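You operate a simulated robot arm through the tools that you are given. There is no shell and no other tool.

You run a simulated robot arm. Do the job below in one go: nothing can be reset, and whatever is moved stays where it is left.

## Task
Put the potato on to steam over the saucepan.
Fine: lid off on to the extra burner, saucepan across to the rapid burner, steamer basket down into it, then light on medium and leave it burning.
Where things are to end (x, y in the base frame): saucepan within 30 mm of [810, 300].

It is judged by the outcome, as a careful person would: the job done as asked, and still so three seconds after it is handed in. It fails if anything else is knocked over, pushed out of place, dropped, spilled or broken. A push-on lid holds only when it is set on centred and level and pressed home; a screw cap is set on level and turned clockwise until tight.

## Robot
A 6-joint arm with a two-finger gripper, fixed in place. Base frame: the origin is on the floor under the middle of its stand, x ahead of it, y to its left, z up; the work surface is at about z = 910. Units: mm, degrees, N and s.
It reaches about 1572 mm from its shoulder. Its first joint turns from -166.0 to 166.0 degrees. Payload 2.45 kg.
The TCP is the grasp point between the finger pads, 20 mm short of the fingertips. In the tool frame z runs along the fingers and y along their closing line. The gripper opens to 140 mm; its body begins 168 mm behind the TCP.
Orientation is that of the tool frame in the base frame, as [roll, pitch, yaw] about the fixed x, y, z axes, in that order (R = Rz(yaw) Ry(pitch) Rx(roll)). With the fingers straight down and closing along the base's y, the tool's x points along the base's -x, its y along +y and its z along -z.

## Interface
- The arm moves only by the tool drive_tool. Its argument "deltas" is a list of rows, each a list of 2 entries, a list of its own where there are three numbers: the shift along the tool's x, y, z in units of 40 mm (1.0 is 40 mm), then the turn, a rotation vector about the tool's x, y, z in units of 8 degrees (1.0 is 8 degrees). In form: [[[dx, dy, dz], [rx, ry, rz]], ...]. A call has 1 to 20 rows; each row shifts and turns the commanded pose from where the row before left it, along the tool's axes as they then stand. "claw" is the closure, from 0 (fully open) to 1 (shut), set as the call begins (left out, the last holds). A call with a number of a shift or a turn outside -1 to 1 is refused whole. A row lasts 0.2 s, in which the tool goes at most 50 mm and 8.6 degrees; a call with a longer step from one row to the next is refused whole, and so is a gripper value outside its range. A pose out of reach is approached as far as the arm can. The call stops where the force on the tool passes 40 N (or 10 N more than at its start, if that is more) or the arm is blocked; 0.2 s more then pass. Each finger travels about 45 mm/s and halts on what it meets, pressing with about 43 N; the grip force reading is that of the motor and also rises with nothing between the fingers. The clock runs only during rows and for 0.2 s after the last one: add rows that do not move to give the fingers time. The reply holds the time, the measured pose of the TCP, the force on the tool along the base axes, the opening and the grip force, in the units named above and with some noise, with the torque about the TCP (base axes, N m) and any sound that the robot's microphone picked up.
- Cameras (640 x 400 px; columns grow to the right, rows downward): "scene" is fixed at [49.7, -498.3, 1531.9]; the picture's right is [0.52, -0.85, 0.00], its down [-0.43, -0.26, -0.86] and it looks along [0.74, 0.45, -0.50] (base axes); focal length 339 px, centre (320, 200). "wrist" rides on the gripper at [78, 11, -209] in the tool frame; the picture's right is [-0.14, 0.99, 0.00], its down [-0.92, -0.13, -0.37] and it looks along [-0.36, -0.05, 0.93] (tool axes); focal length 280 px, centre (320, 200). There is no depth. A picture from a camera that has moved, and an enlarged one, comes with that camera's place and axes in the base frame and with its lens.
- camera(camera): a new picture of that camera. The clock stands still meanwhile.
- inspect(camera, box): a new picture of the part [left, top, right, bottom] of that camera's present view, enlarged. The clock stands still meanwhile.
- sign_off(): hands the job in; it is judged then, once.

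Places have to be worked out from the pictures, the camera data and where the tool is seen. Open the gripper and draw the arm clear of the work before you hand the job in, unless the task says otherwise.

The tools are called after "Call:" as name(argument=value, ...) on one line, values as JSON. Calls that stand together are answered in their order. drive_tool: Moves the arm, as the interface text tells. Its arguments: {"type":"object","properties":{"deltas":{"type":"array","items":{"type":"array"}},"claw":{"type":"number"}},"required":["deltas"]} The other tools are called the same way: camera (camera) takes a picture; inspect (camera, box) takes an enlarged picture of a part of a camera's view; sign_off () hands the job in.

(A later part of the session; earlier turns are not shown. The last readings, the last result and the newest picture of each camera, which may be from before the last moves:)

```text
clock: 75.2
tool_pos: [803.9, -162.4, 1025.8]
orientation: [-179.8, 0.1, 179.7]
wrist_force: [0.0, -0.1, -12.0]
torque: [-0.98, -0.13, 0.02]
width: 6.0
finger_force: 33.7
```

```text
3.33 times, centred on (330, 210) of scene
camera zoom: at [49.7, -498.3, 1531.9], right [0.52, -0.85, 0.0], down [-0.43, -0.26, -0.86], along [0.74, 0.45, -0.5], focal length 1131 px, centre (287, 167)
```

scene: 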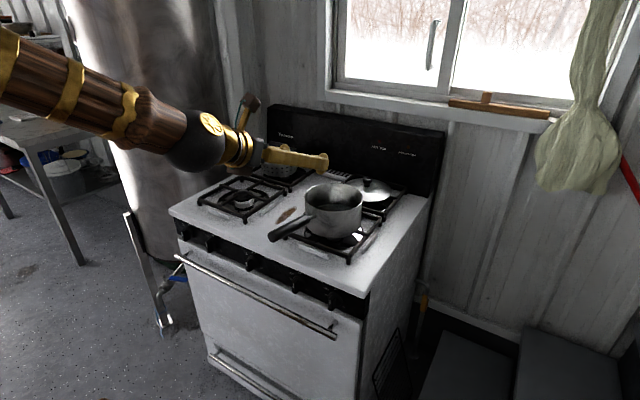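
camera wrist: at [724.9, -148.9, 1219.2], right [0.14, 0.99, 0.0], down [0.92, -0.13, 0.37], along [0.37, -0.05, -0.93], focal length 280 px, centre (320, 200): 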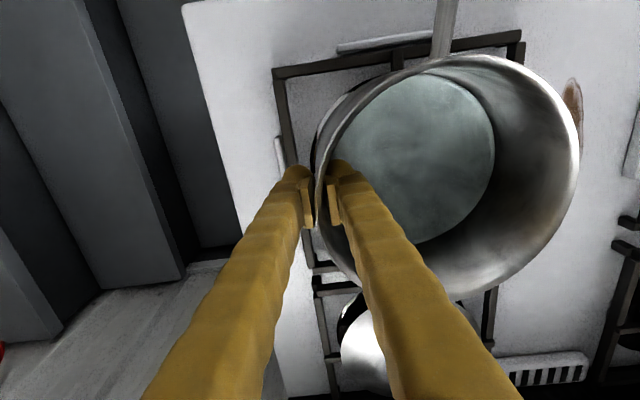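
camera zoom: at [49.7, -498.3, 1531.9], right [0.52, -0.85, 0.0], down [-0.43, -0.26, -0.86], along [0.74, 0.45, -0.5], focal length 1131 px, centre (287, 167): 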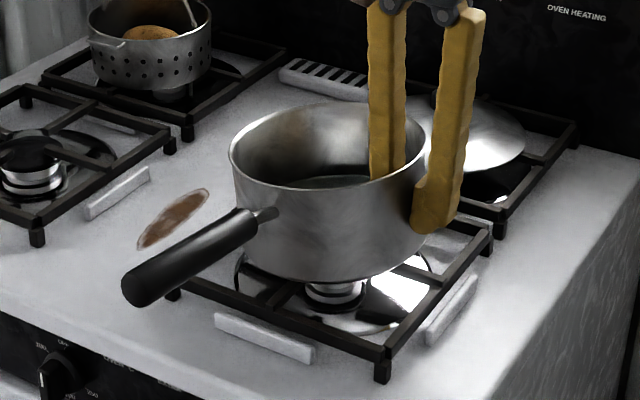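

Now it bites: 12.0 N and 1.0 N·m, so the pan's full weight is held with only a few degrees of tilt. I'll lift another 12 mm and wait to confirm the hold is steady.

Call:
drive_tool(deltas=[[[0, 0, -0.1], [0, 0, 0]], [[0, 0, -0.1], [0, 0, 0]], [[0, 0, -0.1], [0, 0, 0]], [[0, 0, 0], [0, 0, 0]], [[0, 0, 0], [0, 0, 0]], [[0, 0, 0], [0, 0, 0]], [[0, 0, 0], [0, 0, 0]]])

Call:
inspect(camera="scene", box=[260, 150, 400, 270])

Call:
camera(camera="wrist")

```text
clock: 76.8
tool_pos: [803.2, -161.2, 1037.8]
orientation: [-179.9, -0.1, 179.9]
wrist_force: [-0.7, -0.6, -12.2]
torque: [-0.95, -0.1, -0.06]
width: 6.0
finger_force: 34.1
```

```text
3.33 times, centred on (330, 210) of scene
camera zoom: at [49.7, -498.3, 1531.9], right [0.52, -0.85, 0.0], down [-0.43, -0.26, -0.86], along [0.74, 0.45, -0.5], focal length 1131 px, centre (287, 167)
```

zoom: 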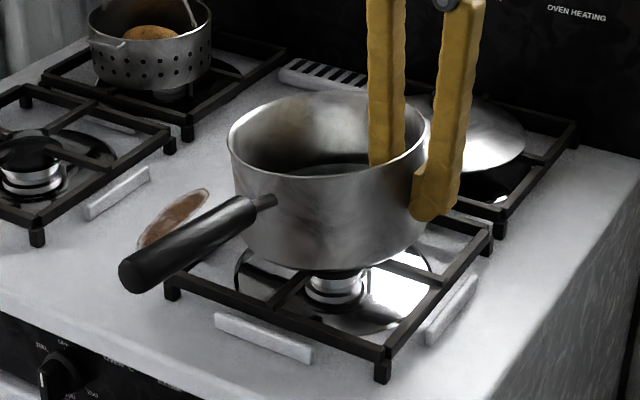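

```text
taken
camera wrist: at [724.7, -149.0, 1247.6], right [0.14, 0.99, 0.0], down [0.92, -0.13, 0.37], along [0.37, -0.05, -0.93], focal length 280 px, centre (320, 200)
```

wrist: 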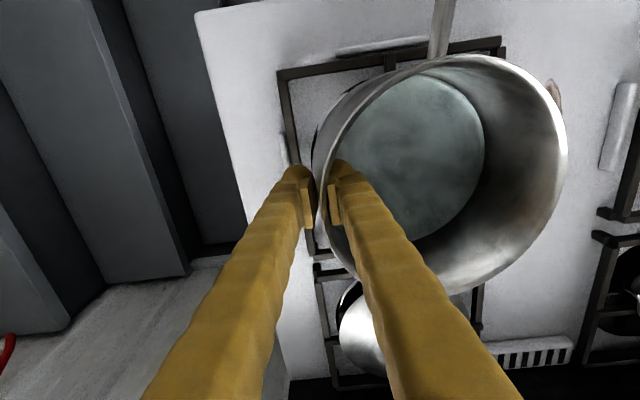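

The hold is steady at -12.2 N and 0.95 N·m with constant width. I'll level the pan by tilting the tool about 4°, and raise it another 30 mm before carrying it across.

Call:
drive_tool(deltas=[[[0, 0, 0], [-0.1, 0, 0]], [[0, 0, 0], [-0.13, 0, 0]], [[0, 0, 0], [-0.13, 0, 0]], [[0, 0, 0], [-0.13, 0, 0]], [[0, 0, -0.15], [0, 0, 0]], [[0, 0, -0.2], [0, 0, 0]], [[0, 0, -0.2], [0, 0, 0]], [[0, 0, -0.15], [0, 0, 0]], [[0, 0, 0], [0, 0, 0]], [[0, 0, 0], [0, 0, 0]]])

Call:
inspect(camera="scene", box=[260, 150, 400, 270])

Call:
camera(camera="wrist")

```text
clock: 79.0
tool_pos: [802.7, -162.9, 1066.3]
orientation: [176.2, 0.1, 179.8]
wrist_force: [-0.4, 0.6, -12.7]
torque: [-1.03, -0.12, 0.01]
width: 5.8
finger_force: 34.0
```

```text
3.33 times, centred on (330, 210) of scene
camera zoom: at [49.7, -498.3, 1531.9], right [0.52, -0.85, 0.0], down [-0.43, -0.26, -0.86], along [0.74, 0.45, -0.5], focal length 1131 px, centre (287, 167)
```

zoom: 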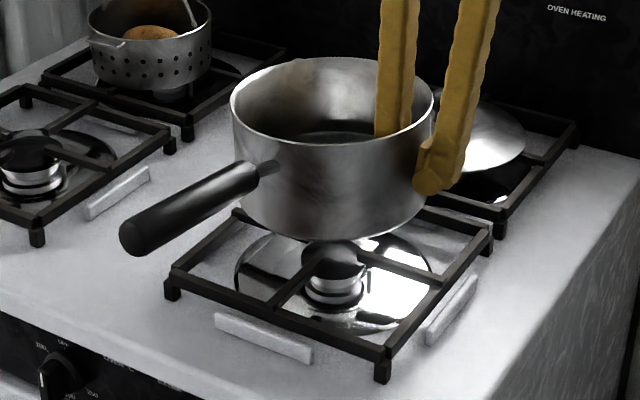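

```text
taken
camera wrist: at [724.3, -165.6, 1275.4], right [0.14, 0.99, 0.06], down [0.92, -0.15, 0.36], along [0.37, 0.01, -0.93], focal length 280 px, centre (320, 200)
```

wrist: 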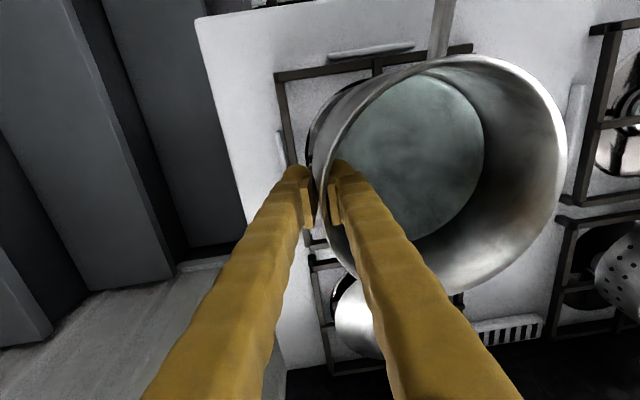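

The pan is level, about 60 mm above the grate, with steady readings. Carrying it smoothly toward +y, first 320 mm with gentle starts and stops.

Call:
drive_tool(deltas=[[[0, 0.1, 0.006], [0, 0, 0]], [[0, 0.2, 0.013], [0, 0, 0]], [[0, 0.3, 0.02], [0, 0, 0]], [[0, 0.4, 0.026], [0, 0, 0]], [[0, 0.5, 0.033], [0, 0, 0]], [[0, 0.5, 0.033], [0, 0, 0]], [[0, 0.5, 0.033], [0, 0, 0]], [[0, 0.5, 0.033], [0, 0, 0]], [[0, 0.5, 0.033], [0, 0, 0]], [[0, 0.5, 0.033], [0, 0, 0]], [[0, 0.5, 0.033], [0, 0, 0]], [[0, 0.5, 0.033], [0, 0, 0]], [[0, 0.5, 0.033], [0, 0, 0]], [[0, 0.5, 0.033], [0, 0, 0]], [[0, 0.5, 0.033], [0, 0, 0]], [[0, 0.5, 0.033], [0, 0, 0]], [[0, 0.4, 0.026], [0, 0, 0]], [[0, 0.3, 0.02], [0, 0, 0]], [[0, 0.2, 0.013], [0, 0, 0]], [[0, 0.1, 0.006], [0, 0, 0]]])

Call:
camera(camera="wrist")

Call:
camera(camera="scene")

```text
clock: 83.2
tool_pos: [804.9, 156.4, 1065.4]
orientation: [176.4, 0.1, 179.8]
wrist_force: [-0.4, 0.3, -11.4]
torque: [-1.0, -0.12, -0.01]
width: 6.1
finger_force: 34.3
```

```text
taken
camera wrist: at [726.8, 155.3, 1275.4], right [0.14, 0.99, 0.06], down [0.92, -0.15, 0.36], along [0.37, 0.01, -0.93], focal length 280 px, centre (320, 200)
```

wrist: 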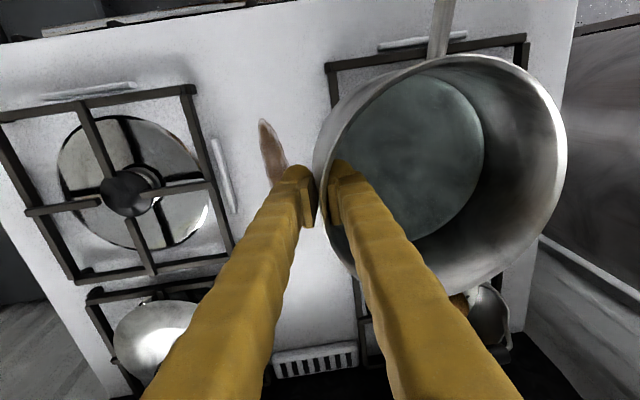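

```text
taken
```

scene: 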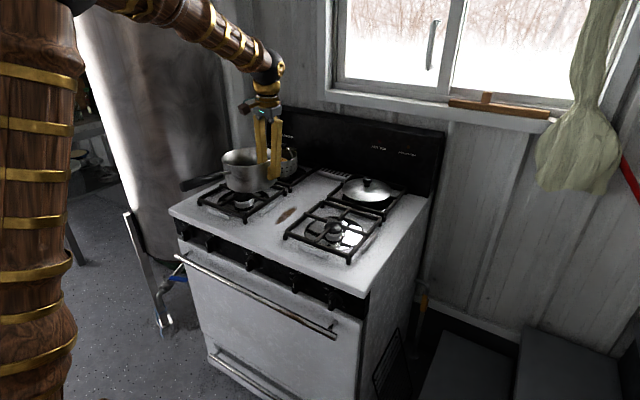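

The pan travelled steadily. I judge its centre at about (807, 237) now, so it needs about 62 mm more in y and 3 mm in x. I'll finish the carry and then lower most of the way.

Call:
drive_tool(deltas=[[[0, 0.15, 0.01], [0, 0, 0]], [[-0.03, 0.35, 0.023], [0, 0, 0]], [[-0.045, 0.45, 0.03], [0, 0, 0]], [[0, 0.35, 0.023], [0, 0, 0]], [[0, 0.17, 0.01], [0, 0, 0]], [[0, 0.08, 0.005], [0, 0, 0]], [[0, 0, 0], [0, 0, 0]], [[0, -0.007, 0.1], [0, 0, 0]], [[0, -0.013, 0.2], [0, 0, 0]], [[0, -0.02, 0.3], [0, 0, 0]], [[0, -0.017, 0.25], [0, 0, 0]], [[0, -0.01, 0.15], [0, 0, 0]], [[0, 0, 0], [0, 0, 0]]])

Call:
camera(camera="wrist")

Call:
inspect(camera="scene", box=[160, 120, 320, 240])

```text
clock: 86.0
tool_pos: [806.8, 219.7, 1026.7]
orientation: [176.4, 0.1, 179.7]
wrist_force: [0.8, 0.6, -12.1]
torque: [-0.99, -0.14, -0.01]
width: 6.0
finger_force: 33.6
```

```text
taken
camera wrist: at [728.8, 217.5, 1235.8], right [0.14, 0.99, 0.06], down [0.92, -0.15, 0.36], along [0.37, 0.01, -0.93], focal length 280 px, centre (320, 200)
```

wrist: 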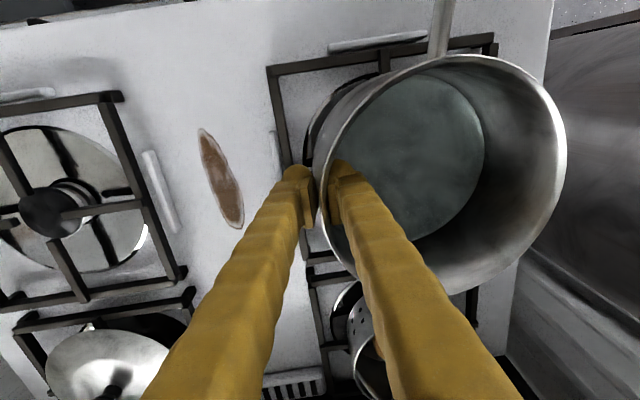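

```text
3.33 times, centred on (240, 180) of scene
camera zoom: at [49.7, -498.3, 1531.9], right [0.52, -0.85, 0.0], down [-0.43, -0.26, -0.86], along [0.74, 0.45, -0.5], focal length 1131 px, centre (587, 267)
```

zoom: 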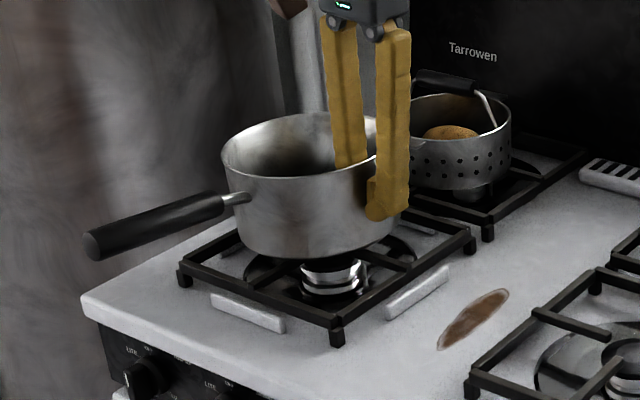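

The pan hovers about 22 mm over the rapid burner's grate, well centred on it. Lowering in small steps.

Call:
drive_tool(deltas=[[[0, -0.006, 0.1], [0, 0, 0]], [[0, -0.006, 0.1], [0, 0, 0]], [[0, -0.006, 0.1], [0, 0, 0]], [[0, -0.004, 0.07], [0, 0, 0]], [[0, 0, 0], [0, 0, 0]]])

Call:
inspect(camera="scene", box=[160, 120, 320, 240])

```text
clock: 87.2
tool_pos: [805.7, 219.9, 1010.9]
orientation: [176.3, 0.1, 179.7]
wrist_force: [0.5, -0.4, -12.0]
torque: [-0.98, -0.09, 0.0]
width: 5.7
finger_force: 34.0
```

```text
3.33 times, centred on (240, 180) of scene
camera zoom: at [49.7, -498.3, 1531.9], right [0.52, -0.85, 0.0], down [-0.43, -0.26, -0.86], along [0.74, 0.45, -0.5], focal length 1131 px, centre (587, 267)
```

zoom: 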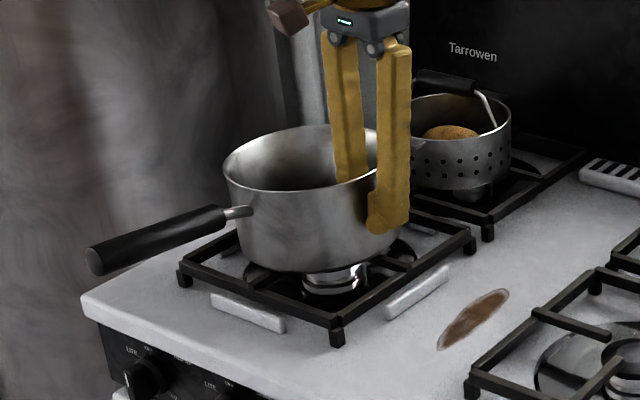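

Still hanging free at z 1011; about 6 mm more to go. Continuing down gently while watching the load.

Call:
drive_tool(deltas=[[[0, -0.003, 0.05], [0, 0, 0]], [[0, -0.003, 0.05], [0, 0, 0]], [[0, 0, 0], [0, 0, 0]]])

```text
clock: 88.0
tool_pos: [806.0, 220.5, 1006.8]
orientation: [176.3, 0.1, 179.8]
wrist_force: [-0.4, -1.9, -4.5]
torque: [-0.04, -0.1, 0.07]
width: 5.9
finger_force: 33.8
```

The far side has touched down: the load is down to 4.5 N and the torque is gone. Lowering the near side the last few millimetres.

Call:
drive_tool(deltas=[[[0, 0, 0.04], [0, 0, 0]], [[0, 0, 0.03], [0, 0, 0]], [[0, 0, 0], [0, 0, 0]]])

```text
clock: 88.8
tool_pos: [808.7, 219.5, 1003.1]
orientation: [176.2, 0.0, 179.7]
wrist_force: [-2.1, -1.1, 2.8]
torque: [-0.05, 0.95, 0.21]
width: 6.0
finger_force: 34.2
```

The pan now rests on the grate, with a slight +2.8 N push. Opening the fingers a little and checking.

Call:
drive_tool(deltas=[[[0, 0, 0], [0, 0, 0]], [[0, 0, 0], [0, 0, 0]], [[0, 0, 0], [0, 0, 0]], [[0, 0, 0], [0, 0, 0]], [[0, 0, 0], [0, 0, 0]]], claw=0.65)

Call:
camera(camera="wrist")

Call:
inspect(camera="scene", box=[160, 120, 320, 240])

```text
clock: 90.0
tool_pos: [806.8, 218.5, 1003.4]
orientation: [176.2, 0.0, 179.8]
wrist_force: [-0.7, 0.0, 0.5]
torque: [0.04, -0.01, -0.02]
width: 49.2
finger_force: 0.0
```

```text
taken
camera wrist: at [729.4, 217.6, 1214.1], right [0.14, 0.99, 0.06], down [0.92, -0.15, 0.36], along [0.37, 0.01, -0.93], focal length 280 px, centre (320, 200)
```

wrist: 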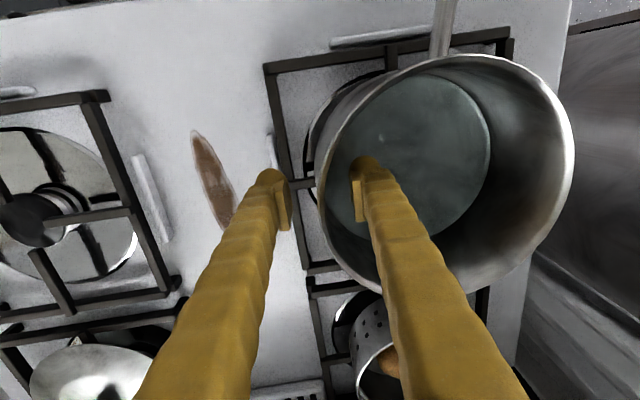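

```text
3.33 times, centred on (240, 180) of scene
camera zoom: at [49.7, -498.3, 1531.9], right [0.52, -0.85, 0.0], down [-0.43, -0.26, -0.86], along [0.74, 0.45, -0.5], focal length 1131 px, centre (587, 267)
```

zoom: 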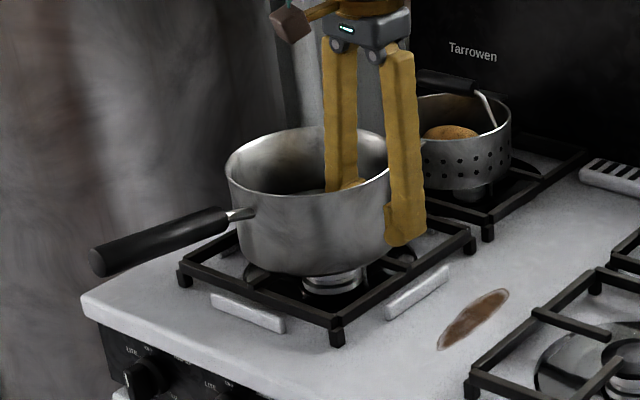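

The pan stands on the rapid burner. I'll rise straight up, untilt the tool, and look at the pan position and the basket.

Call:
drive_tool(deltas=[[[0, 0.02, -0.3], [0, 0, 0]], [[0, 0.04, -0.6], [0, 0, 0]], [[0, 0.066, -1], [0, 0, 0]], [[0, 0.066, -1], [0, 0, 0]], [[0, 0.066, -1], [0, 0, 0]], [[0, 0.066, -1], [0, 0, 0]], [[0, 0, 0], [0.47, 0, 0]], [[0, 0.7, 0], [0, 0, 0]], [[0, 0.7, 0], [0, 0, 0]], [[0, 0.6, 0], [0, 0, 0]], [[0, 0, 0], [0, 0, 0]]])

Call:
camera(camera="wrist")

Call:
inspect(camera="scene", box=[160, 120, 320, 240])

```text
clock: 92.4
tool_pos: [807.6, 300.4, 1200.7]
orientation: [179.9, 0.0, 179.8]
wrist_force: [0.6, 0.4, 0.8]
torque: [0.03, 0.04, 0.01]
width: 49.1
finger_force: 0.1
```

```text
taken
camera wrist: at [729.4, 311.7, 1410.2], right [0.14, 0.99, 0.0], down [0.92, -0.13, 0.37], along [0.37, -0.05, -0.93], focal length 280 px, centre (320, 200)
```

wrist: 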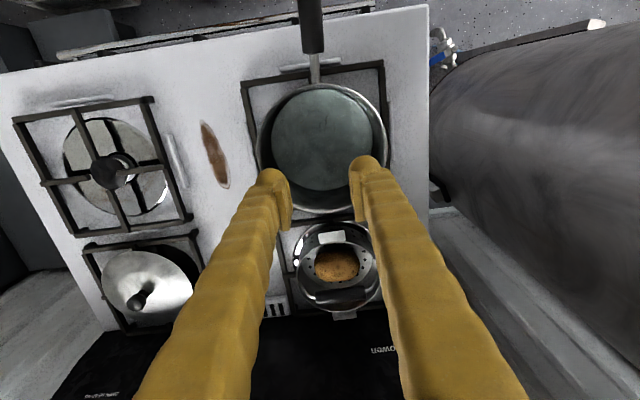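

```text
3.33 times, centred on (240, 180) of scene
camera zoom: at [49.7, -498.3, 1531.9], right [0.52, -0.85, 0.0], down [-0.43, -0.26, -0.86], along [0.74, 0.45, -0.5], focal length 1131 px, centre (587, 267)
```

zoom: 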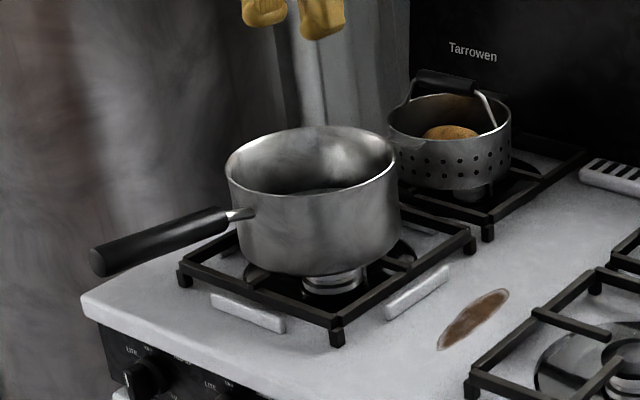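

Enlarging both views of the pan and basket for measurement.

Call:
inspect(camera="wrist", box=[230, 60, 430, 330])

Call:
inspect(camera="scene", box=[240, 130, 310, 190])

Call:
inspect(camera="wrist", box=[280, 200, 400, 330])

```text
1.48 times, centred on (330, 195) of wrist
camera zoom: at [729.4, 311.7, 1410.2], right [0.14, 0.99, 0.0], down [0.92, -0.13, 0.37], along [0.37, -0.05, -0.93], focal length 415 px, centre (305, 207)
```

zoom: 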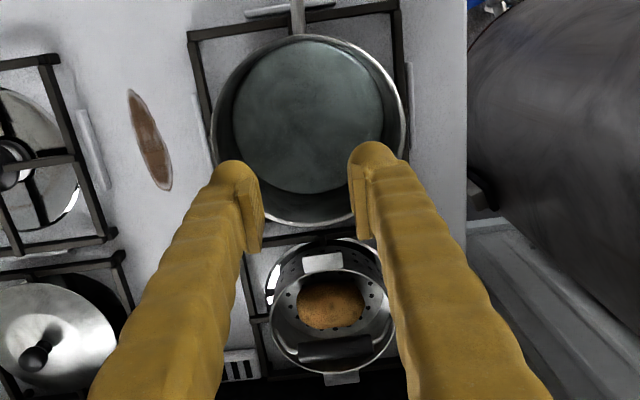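

```text
6.67 times, centred on (275, 160) of scene
camera zoom: at [49.7, -498.3, 1531.9], right [0.52, -0.85, 0.0], down [-0.43, -0.26, -0.86], along [0.74, 0.45, -0.5], focal length 2262 px, centre (620, 467)
```

zoom: 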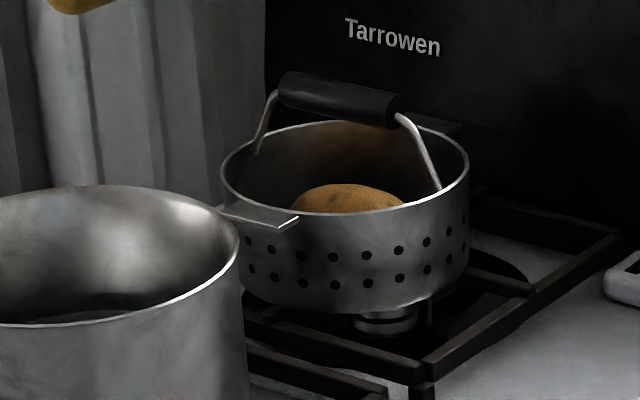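

```text
3.08 times, centred on (340, 265) of wrist
camera zoom: at [729.4, 311.7, 1410.2], right [0.14, 0.99, 0.0], down [0.92, -0.13, 0.37], along [0.37, -0.05, -0.93], focal length 863 px, centre (258, 0)
```

zoom: 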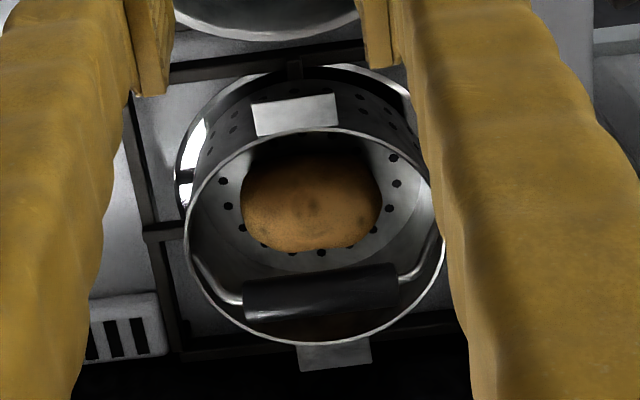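

The pan centre is at about (809, 301), right on target. The basket rim is centred near (1042, 299, 1009), 147 mm across, with resting tabs front and back. Its black bail grip stands upright at about (1037, 299, 1053) with its length along y. I'll yaw the gripper 90° so it closes along x, then move above the grip.

Call:
drive_tool(deltas=[[[0, 0, -0.3], [0, 0, 1]], [[0, 0, 0], [0, 0, 1]], [[0, 0, 0], [0, 0, 1]], [[0, 0, 0], [0, 0, 1]], [[0, 0, 0], [0, 0, 1]], [[0, 0, 0], [0, 0, 1]], [[0, 0, 0], [0, 0, 1]], [[0, 0, 0], [0, 0, 1]], [[0, 0, 0], [0, 0, 1]], [[0, 0, 0], [0, 0, 1]], [[0, 0, 0], [0, 0, 1]], [[0, 0, 0], [0, 0, 0.25]], [[0, 0, 0], [0, 0, 0]]], claw=0.4)

Call:
camera(camera="wrist")

```text
clock: 95.2
tool_pos: [807.3, 299.3, 1213.4]
orientation: [-180.0, 0.0, 89.8]
wrist_force: [-0.1, -0.1, 0.5]
torque: [0.01, 0.01, -0.02]
width: 84.0
finger_force: 0.0
```

```text
taken
camera wrist: at [818.4, 378.5, 1422.3], right [0.99, -0.14, 0.0], down [-0.13, -0.92, 0.37], along [-0.05, -0.37, -0.93], focal length 280 px, centre (320, 200)
```

wrist: 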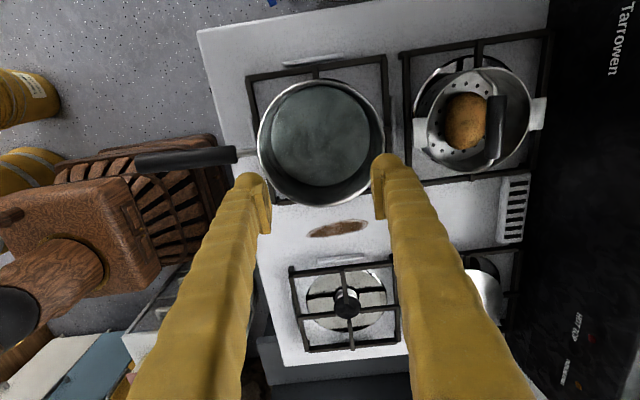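

A good view from the other side. Enlarging the basket to check its position, tab directions and bail grip from this angle.

Call:
inspect(camera="wrist", box=[400, 40, 560, 190])

Call:
inspect(camera="wrist", box=[230, 60, 400, 220])

```text
2.67 times, centred on (480, 115) of wrist
camera zoom: at [818.4, 378.5, 1422.3], right [0.99, -0.14, 0.0], down [-0.13, -0.92, 0.37], along [-0.05, -0.37, -0.93], focal length 748 px, centre (-107, 427)
```

zoom: 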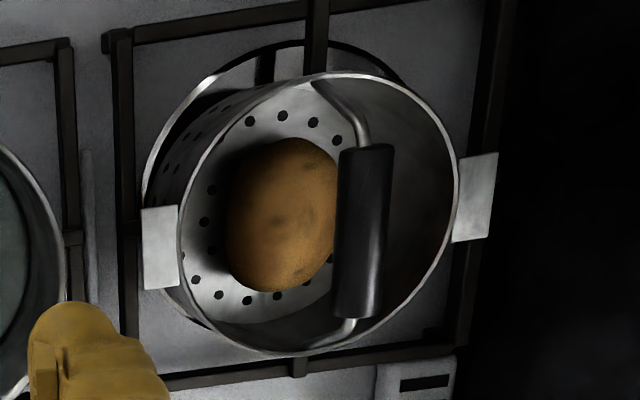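

```text
2.50 times, centred on (315, 140) of wrist
camera zoom: at [818.4, 378.5, 1422.3], right [0.99, -0.14, 0.0], down [-0.13, -0.92, 0.37], along [-0.05, -0.37, -0.93], focal length 701 px, centre (332, 350)
```

zoom: 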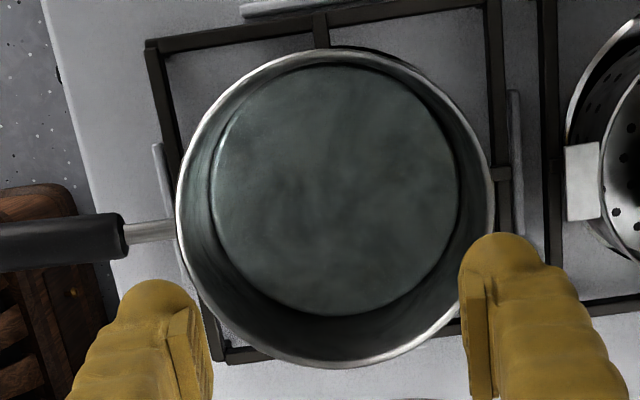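

From this view the basket centre is (1037, 302) and the bail grip runs along y at (1036, 303, 1053), squarely over the centre. The pan is at about (809.5, 302). I'll move above the grip and partway down.

Call:
drive_tool(deltas=[[[0.03, 0.8, 0], [0, 0, 0]], [[0.03, 1, 0], [0, 0, 0]], [[0.03, 1, 0], [0, 0, 0]], [[0, 1, 0], [0, 0, 0]], [[0, 1, 0], [0, 0, 0]], [[0, 0.7, 0], [0, 0, 0]], [[0, 0.22, 0.4], [0, 0, 0]], [[0, 0, 0.8], [0, 0, 0]], [[0, 0, 0.8], [0, 0, 0]], [[0, 0, 0.5], [0, 0, 0]], [[0, 0, 0], [0, 0, 0]]])

Call:
camera(camera="wrist")

Call:
inspect(camera="scene", box=[210, 90, 350, 200])

```text
clock: 97.6
tool_pos: [1037.5, 301.2, 1113.1]
orientation: [179.9, 0.0, 89.7]
wrist_force: [0.0, 0.3, 0.3]
torque: [-0.03, 0.03, 0.0]
width: 83.8
finger_force: 0.0
```

```text
taken
camera wrist: at [1048.1, 380.6, 1322.8], right [0.99, -0.14, 0.0], down [-0.13, -0.92, 0.37], along [-0.05, -0.36, -0.93], focal length 280 px, centre (320, 200)
```

wrist: 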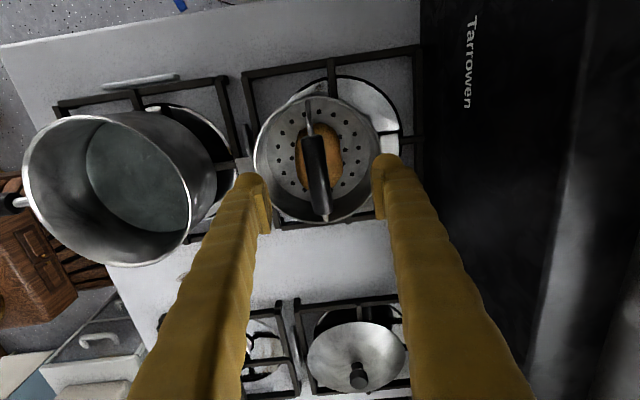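

```text
3.64 times, centred on (280, 145) of scene
camera zoom: at [49.7, -498.3, 1531.9], right [0.52, -0.85, 0.0], down [-0.43, -0.26, -0.86], along [0.74, 0.45, -0.5], focal length 1234 px, centre (466, 400)
```

zoom: 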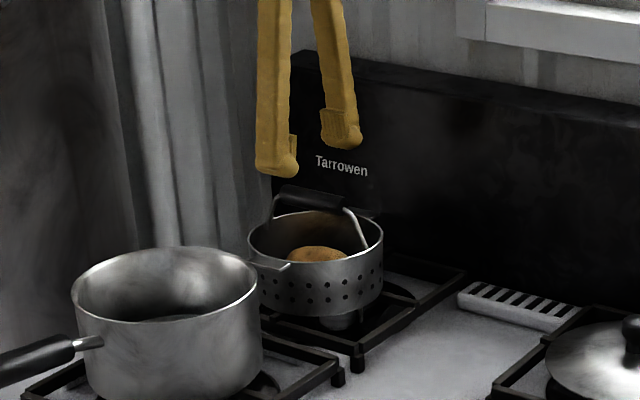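

The grip reads at about (1033, 302), so I'll shift 3 mm and descend so the pads straddle it at z about 1053.

Call:
drive_tool(deltas=[[[0.02, -0.08, 0.4], [0, 0, 0]], [[0, 0, 0.5], [0, 0, 0]], [[0, 0, 0.4], [0, 0, 0]], [[0, 0, 0.2], [0, 0, 0]], [[0, 0, 0], [0, 0, 0]]])

Call:
camera(camera="wrist")

Call:
inspect(camera="scene", box=[230, 110, 320, 190])

```text
clock: 98.8
tool_pos: [1033.0, 304.1, 1052.9]
orientation: [-180.0, 0.0, 89.8]
wrist_force: [0.0, -0.1, 0.4]
torque: [0.02, 0.0, 0.02]
width: 83.7
finger_force: 0.0
```

```text
taken
camera wrist: at [1044.0, 383.0, 1262.7], right [0.99, -0.14, 0.0], down [-0.13, -0.92, 0.37], along [-0.05, -0.37, -0.93], focal length 280 px, centre (320, 200)
```

wrist: 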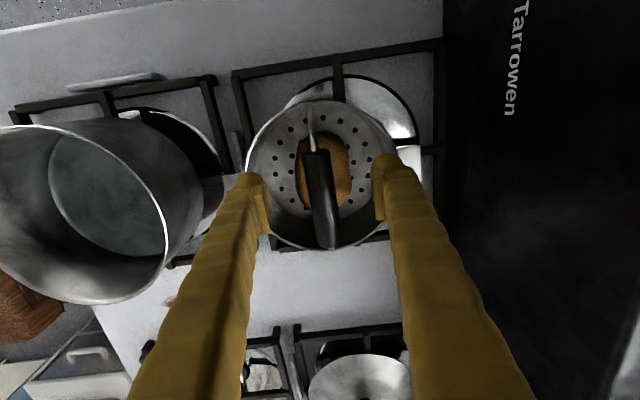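

```text
5.00 times, centred on (275, 150) of scene
camera zoom: at [49.7, -498.3, 1531.9], right [0.52, -0.85, 0.0], down [-0.43, -0.26, -0.86], along [0.74, 0.45, -0.5], focal length 1697 px, centre (545, 450)
```

zoom: 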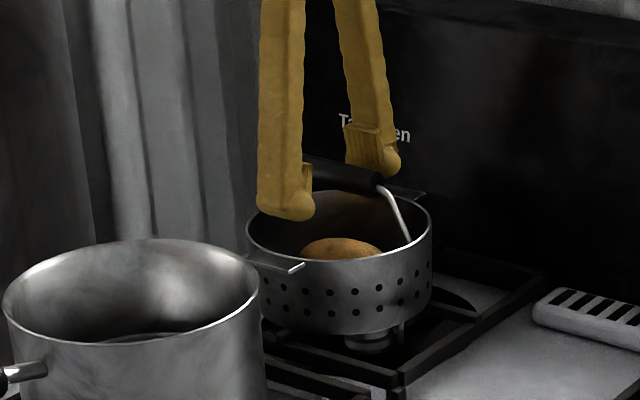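

The grip passes straight through the TCP point. Closing on it.

Call:
drive_tool(deltas=[[[0, 0, 0], [0, 0, 0]], [[0, 0, 0], [0, 0, 0]], [[0, 0, 0], [0, 0, 0]], [[0, 0, 0], [0, 0, 0]], [[0, 0, 0], [0, 0, 0]], [[0, 0, 0], [0, 0, 0]], [[0, 0, 0], [0, 0, 0]]], claw=1)

Call:
camera(camera="wrist")

Call:
inspect(camera="scene", box=[230, 110, 320, 190])

```text
clock: 100.4
tool_pos: [1033.9, 303.6, 1052.6]
orientation: [179.9, 0.1, 89.7]
wrist_force: [0.0, 0.6, -0.8]
torque: [-0.07, 0.08, 0.47]
width: 15.0
finger_force: 40.3
```

```text
taken
camera wrist: at [1044.0, 383.1, 1262.8], right [0.99, -0.14, 0.0], down [-0.13, -0.92, 0.37], along [-0.05, -0.37, -0.93], focal length 280 px, centre (320, 200)
```

wrist: 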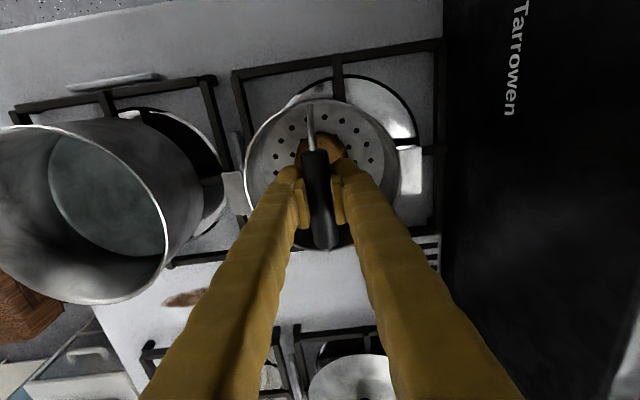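

```text
5.00 times, centred on (275, 150) of scene
camera zoom: at [49.7, -498.3, 1531.9], right [0.52, -0.85, 0.0], down [-0.43, -0.26, -0.86], along [0.74, 0.45, -0.5], focal length 1697 px, centre (545, 450)
```

zoom: 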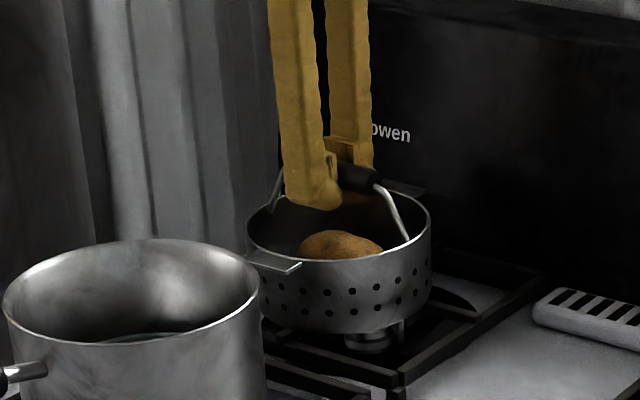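

The grip is held at 15 mm. Lifting slowly by 25 mm to check the basket hangs properly.

Call:
drive_tool(deltas=[[[0, 0, -0.1], [0, 0, 0]], [[0, 0, -0.15], [0, 0, 0]], [[0, 0, -0.2], [0, 0, 0]], [[0, 0, -0.2], [0, 0, 0]], [[0, 0, 0], [0, 0, 0]], [[0, 0, 0], [0, 0, 0]]])

Call:
inspect(camera="scene", box=[230, 110, 320, 190])

Call:
camera(camera="wrist")

```text
clock: 101.8
tool_pos: [1033.4, 303.4, 1078.5]
orientation: [-179.9, 0.0, 89.9]
wrist_force: [0.1, -0.3, -2.8]
torque: [-0.03, 0.06, 0.01]
width: 16.7
finger_force: 42.8
```

```text
5.00 times, centred on (275, 150) of scene
camera zoom: at [49.7, -498.3, 1531.9], right [0.52, -0.85, 0.0], down [-0.43, -0.26, -0.86], along [0.74, 0.45, -0.5], focal length 1697 px, centre (545, 450)
```

zoom: 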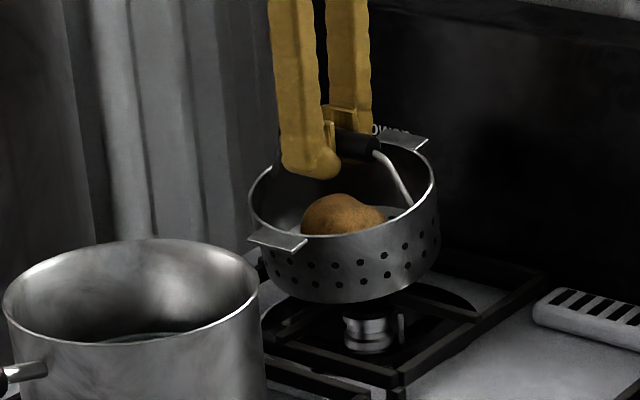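

```text
taken
camera wrist: at [1044.2, 382.8, 1288.5], right [0.99, -0.14, 0.0], down [-0.13, -0.92, 0.37], along [-0.05, -0.37, -0.93], focal length 280 px, centre (320, 200)
```

wrist: 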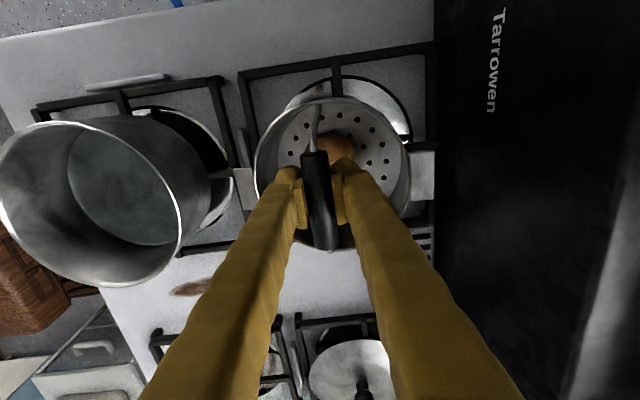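

The basket came up (2.8 N) but hangs tilted about 8° with its front tab lower. The potato is still inside, well below the rim. I'll raise it further, slowly, and check that it's stable.

Call:
drive_tool(deltas=[[[0, 0, -0.15], [0, 0, 0]], [[0, 0, -0.25], [0, 0, 0]], [[0, 0, -0.3], [0, 0, 0]], [[0, 0, -0.3], [0, 0, 0]], [[0, 0, -0.3], [0, 0, 0]], [[0, 0, -0.3], [0, 0, 0]], [[0, 0, -0.3], [0, 0, 0]], [[0, 0, -0.3], [0, 0, 0]], [[0, 0, -0.2], [0, 0, 0]], [[0, 0, -0.1], [0, 0, 0]], [[0, 0, 0], [0, 0, 0]], [[0, 0, 0], [0, 0, 0]], [[0, 0, 0], [0, 0, 0]]])

Call:
inspect(camera="scene", box=[220, 80, 330, 190])

Call:
camera(camera="wrist")

```text
clock: 104.6
tool_pos: [1033.4, 303.5, 1179.7]
orientation: [180.0, -0.1, 89.8]
wrist_force: [0.3, -0.5, -3.4]
torque: [0.05, -0.02, -0.03]
width: 16.8
finger_force: 42.3
```

```text
3.64 times, centred on (275, 135) of scene
camera zoom: at [49.7, -498.3, 1531.9], right [0.52, -0.85, 0.0], down [-0.43, -0.26, -0.86], along [0.74, 0.45, -0.5], focal length 1234 px, centre (484, 436)
```

zoom: 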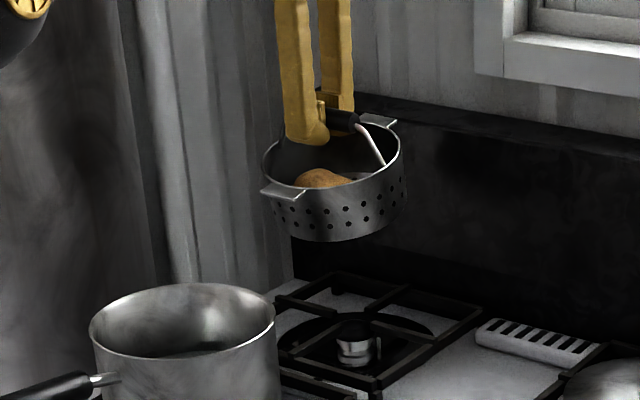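

```text
taken
camera wrist: at [1044.4, 382.1, 1388.9], right [0.99, -0.14, 0.0], down [-0.13, -0.92, 0.37], along [-0.05, -0.37, -0.93], focal length 280 px, centre (320, 200)
```

wrist: 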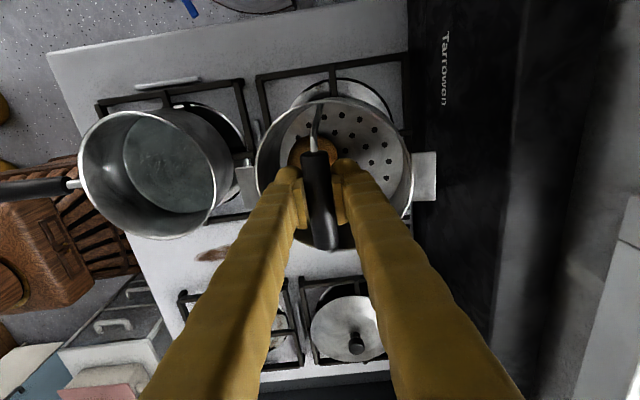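

The basket is stable but tilted about 10° with the front down; it rotated about the bail grip in the pads. I need it level and centred within a few millimetres for both tabs to land on the pan rim, so I'll tilt the tool slowly to bring it level.

Call:
drive_tool(deltas=[[[0, 0, 0], [0.2, 0, 0]], [[0, 0, 0], [0.25, 0, 0]], [[0, 0, 0], [0.25, 0, 0]], [[0, 0, 0], [0.25, 0, 0]], [[0, 0, 0], [0.2, 0, 0]], [[0, 0, 0], [0, 0, 0]], [[0, 0, 0], [0, 0, 0]]])

Call:
inspect(camera="scene", box=[220, 80, 330, 190])

Call:
camera(camera="wrist")

```text
clock: 106.2
tool_pos: [1033.8, 303.0, 1179.2]
orientation: [-170.8, 0.0, 89.8]
wrist_force: [-0.2, -0.3, -3.3]
torque: [0.01, -0.02, 0.0]
width: 16.6
finger_force: 42.5
```

```text
3.64 times, centred on (275, 135) of scene
camera zoom: at [49.7, -498.3, 1531.9], right [0.52, -0.85, 0.0], down [-0.43, -0.26, -0.86], along [0.74, 0.45, -0.5], focal length 1234 px, centre (484, 436)
```

zoom: 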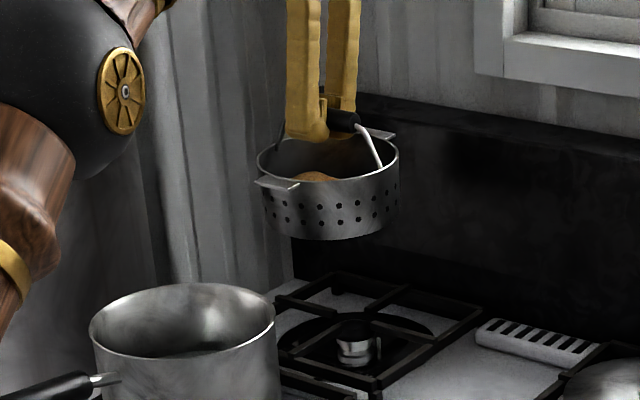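

```text
taken
camera wrist: at [1077.8, 381.6, 1384.5], right [0.98, -0.14, -0.16], down [-0.07, -0.92, 0.38], along [-0.2, -0.36, -0.91], focal length 280 px, centre (320, 200)
```

wrist: 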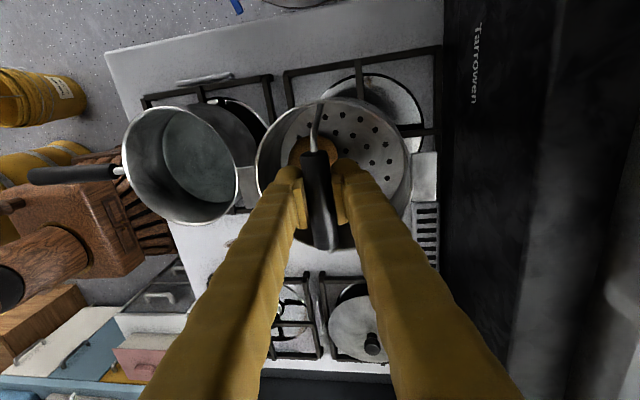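

The tool tilt carried the basket with it and it is now within about 2° of level. I'll add the last 2°, then carry it toward the pan at constant height (bottom about 37 mm above the rim).

Call:
drive_tool(deltas=[[[0, 0, 0], [0.28, 0, 0]], [[0, -0.2, 0.04], [0, 0, 0]], [[0, -0.4, 0.081], [0, 0, 0]], [[0, -0.5, 0.101], [0, 0, 0]], [[0, -0.5, 0.101], [0, 0, 0]], [[0, -0.5, 0.101], [0, 0, 0]], [[0, -0.5, 0.101], [0, 0, 0]], [[0, -0.5, 0.101], [0, 0, 0]], [[0, -0.5, 0.101], [0, 0, 0]], [[0, -0.5, 0.101], [0, 0, 0]], [[0, -0.5, 0.101], [0, 0, 0]], [[0, -0.4, 0.081], [0, 0, 0]], [[0, -0.3, 0.06], [0, 0, 0]], [[0, -0.2, 0.04], [0, 0, 0]], [[0, 0, 0], [0, 0, 0]], [[0, 0, 0], [0, 0, 0]]])

Call:
inspect(camera="scene", box=[160, 90, 320, 230])

Call:
camera(camera="wrist")

```text
clock: 109.6
tool_pos: [808.0, 302.9, 1179.2]
orientation: [-168.5, 0.0, 89.8]
wrist_force: [-0.7, 0.3, -3.5]
torque: [0.04, -0.02, -0.01]
width: 16.8
finger_force: 42.3
```

```text
2.86 times, centred on (240, 160) of scene
camera zoom: at [49.7, -498.3, 1531.9], right [0.52, -0.85, 0.0], down [-0.43, -0.26, -0.86], along [0.74, 0.45, -0.5], focal length 970 px, centre (549, 314)
```

zoom: 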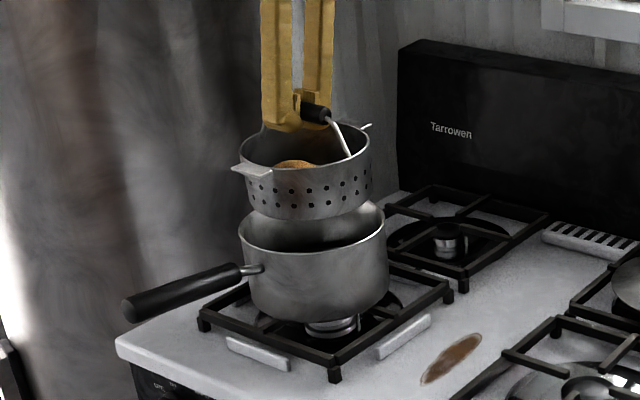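

```text
taken
camera wrist: at [861.4, 382.8, 1382.8], right [0.97, -0.14, -0.2], down [-0.06, -0.92, 0.39], along [-0.23, -0.36, -0.9], focal length 280 px, centre (320, 200)
```

wrist: 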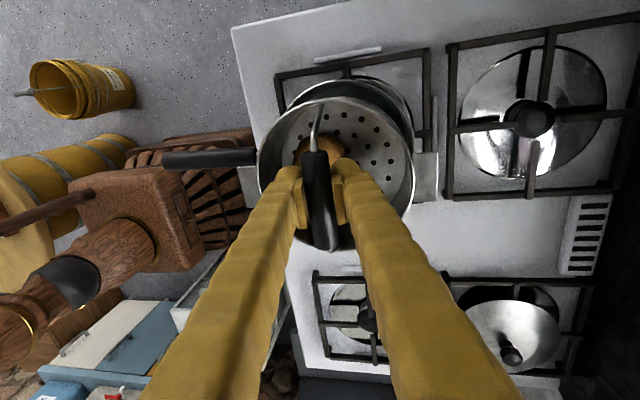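

The basket hangs level over the pan. I'll zoom in on both views to compare the tab tips with the pan rim and centre it within a few millimetres.

Call:
inspect(camera="scene", box=[210, 110, 310, 210])

Call:
inspect(camera="wrist", box=[230, 60, 450, 260])

```text
4.00 times, centred on (260, 160) of scene
camera zoom: at [49.7, -498.3, 1531.9], right [0.52, -0.85, 0.0], down [-0.43, -0.26, -0.86], along [0.74, 0.45, -0.5], focal length 1357 px, centre (560, 360)
```

zoom: 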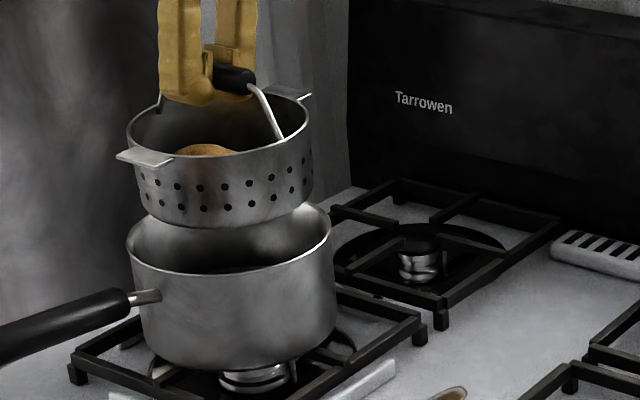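

```text
2.00 times, centred on (340, 160) of wrist
camera zoom: at [861.4, 382.8, 1382.8], right [0.97, -0.14, -0.2], down [-0.06, -0.92, 0.39], along [-0.23, -0.36, -0.9], focal length 561 px, centre (280, 280)
```

zoom: 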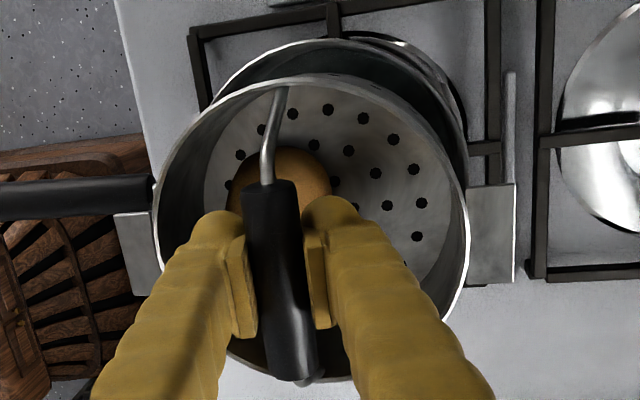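

By the tab tips, the basket centre is about (810, 300) against the pan at about (809.5, 302.5), so they are well centred along the tabs. I'll nudge 2 mm in y and lower the basket 80 mm into the pan.

Call:
drive_tool(deltas=[[[0.05, 0.03, 0.15], [0, 0, 0]], [[0, 0.05, 0.245], [0, 0, 0]], [[0, 0.05, 0.245], [0, 0, 0]], [[0, 0.05, 0.245], [0, 0, 0]], [[0, 0.05, 0.245], [0, 0, 0]], [[0, 0.05, 0.245], [0, 0, 0]], [[0, 0.05, 0.245], [0, 0, 0]], [[0, 0.05, 0.245], [0, 0, 0]], [[0, 0.02, 0.1], [0, 0, 0]], [[0, 0, 0], [0, 0, 0]]])

Call:
inspect(camera="scene", box=[210, 110, 310, 210])

Call:
inspect(camera="wrist", box=[230, 60, 450, 260])

```text
clock: 111.8
tool_pos: [808.0, 306.3, 1098.5]
orientation: [-168.6, 0.0, 89.7]
wrist_force: [0.1, 1.0, -1.7]
torque: [0.0, -0.02, -0.01]
width: 16.5
finger_force: 42.1
```

```text
4.00 times, centred on (260, 160) of scene
camera zoom: at [49.7, -498.3, 1531.9], right [0.52, -0.85, 0.0], down [-0.43, -0.26, -0.86], along [0.74, 0.45, -0.5], focal length 1357 px, centre (560, 360)
```

zoom: 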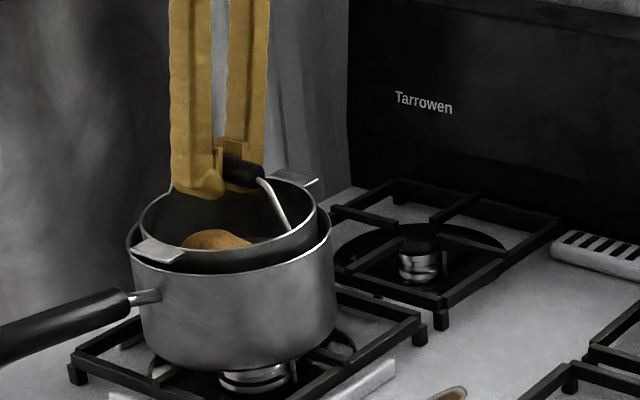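

```text
2.00 times, centred on (340, 160) of wrist
camera zoom: at [860.2, 384.3, 1302.4], right [0.97, -0.14, -0.2], down [-0.06, -0.92, 0.39], along [-0.23, -0.36, -0.9], focal length 561 px, centre (280, 280)
```

zoom: 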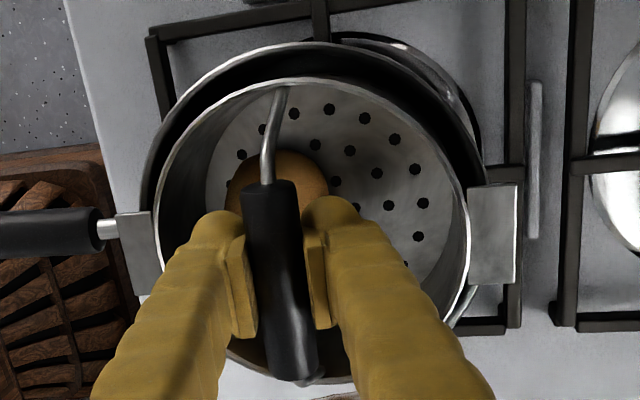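

The basket is inside the pan with an even gap all round, its tabs about 15 mm above the rim. Lowering the rest in small steps.

Call:
drive_tool(deltas=[[[0, 0.025, 0.12], [0, 0, 0]], [[0, 0.025, 0.12], [0, 0, 0]], [[0, 0, 0], [0, 0, 0]]])

Call:
inspect(camera="scene", box=[210, 110, 310, 210])

Call:
inspect(camera="wrist", box=[230, 60, 450, 260])

```text
clock: 112.6
tool_pos: [808.9, 305.3, 1089.0]
orientation: [-168.7, 0.0, 89.8]
wrist_force: [-0.3, 0.9, -2.3]
torque: [0.01, 0.0, 0.0]
width: 16.6
finger_force: 42.8
```

```text
4.00 times, centred on (260, 160) of scene
camera zoom: at [49.7, -498.3, 1531.9], right [0.52, -0.85, 0.0], down [-0.43, -0.26, -0.86], along [0.74, 0.45, -0.5], focal length 1357 px, centre (560, 360)
```

zoom: 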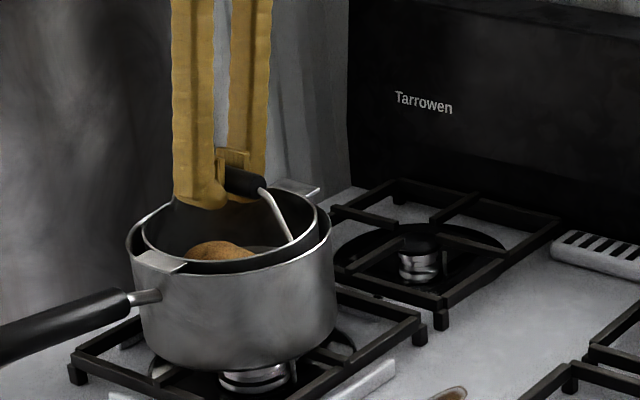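

```text
2.00 times, centred on (340, 160) of wrist
camera zoom: at [861.1, 384.6, 1292.6], right [0.97, -0.14, -0.2], down [-0.06, -0.92, 0.39], along [-0.23, -0.36, -0.9], focal length 561 px, centre (280, 280)
```

zoom: 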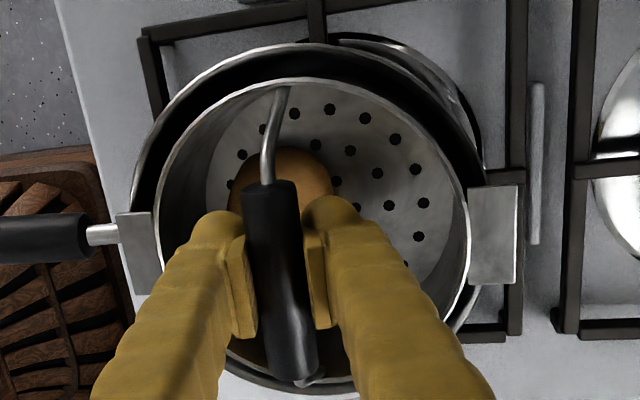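

The tab tips are at x 717.7 and 904.2 and the pan rim runs from about 721 to 897, so both tabs will land on it. I'll shift 1.5 mm toward -x and lower to contact.

Call:
drive_tool(deltas=[[[0, -0.04, 0.0], [0, 0, 0]], [[0, 0.015, 0.07], [0, 0, 0]], [[0, 0.015, 0.07], [0, 0, 0]], [[0, 0, 0], [0, 0, 0]]])

Call:
inspect(camera="scene", box=[210, 110, 310, 210])

```text
clock: 113.6
tool_pos: [807.6, 305.8, 1086.1]
orientation: [-168.6, 0.1, 89.8]
wrist_force: [3.4, -1.0, 7.5]
torque: [-0.35, 0.16, 0.12]
width: 17.0
finger_force: 42.9
```

```text
4.00 times, centred on (260, 160) of scene
camera zoom: at [49.7, -498.3, 1531.9], right [0.52, -0.85, 0.0], down [-0.43, -0.26, -0.86], along [0.74, 0.45, -0.5], focal length 1357 px, centre (560, 360)
```

zoom: 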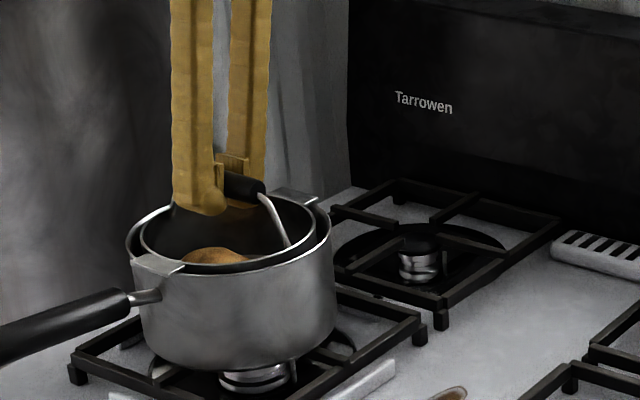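

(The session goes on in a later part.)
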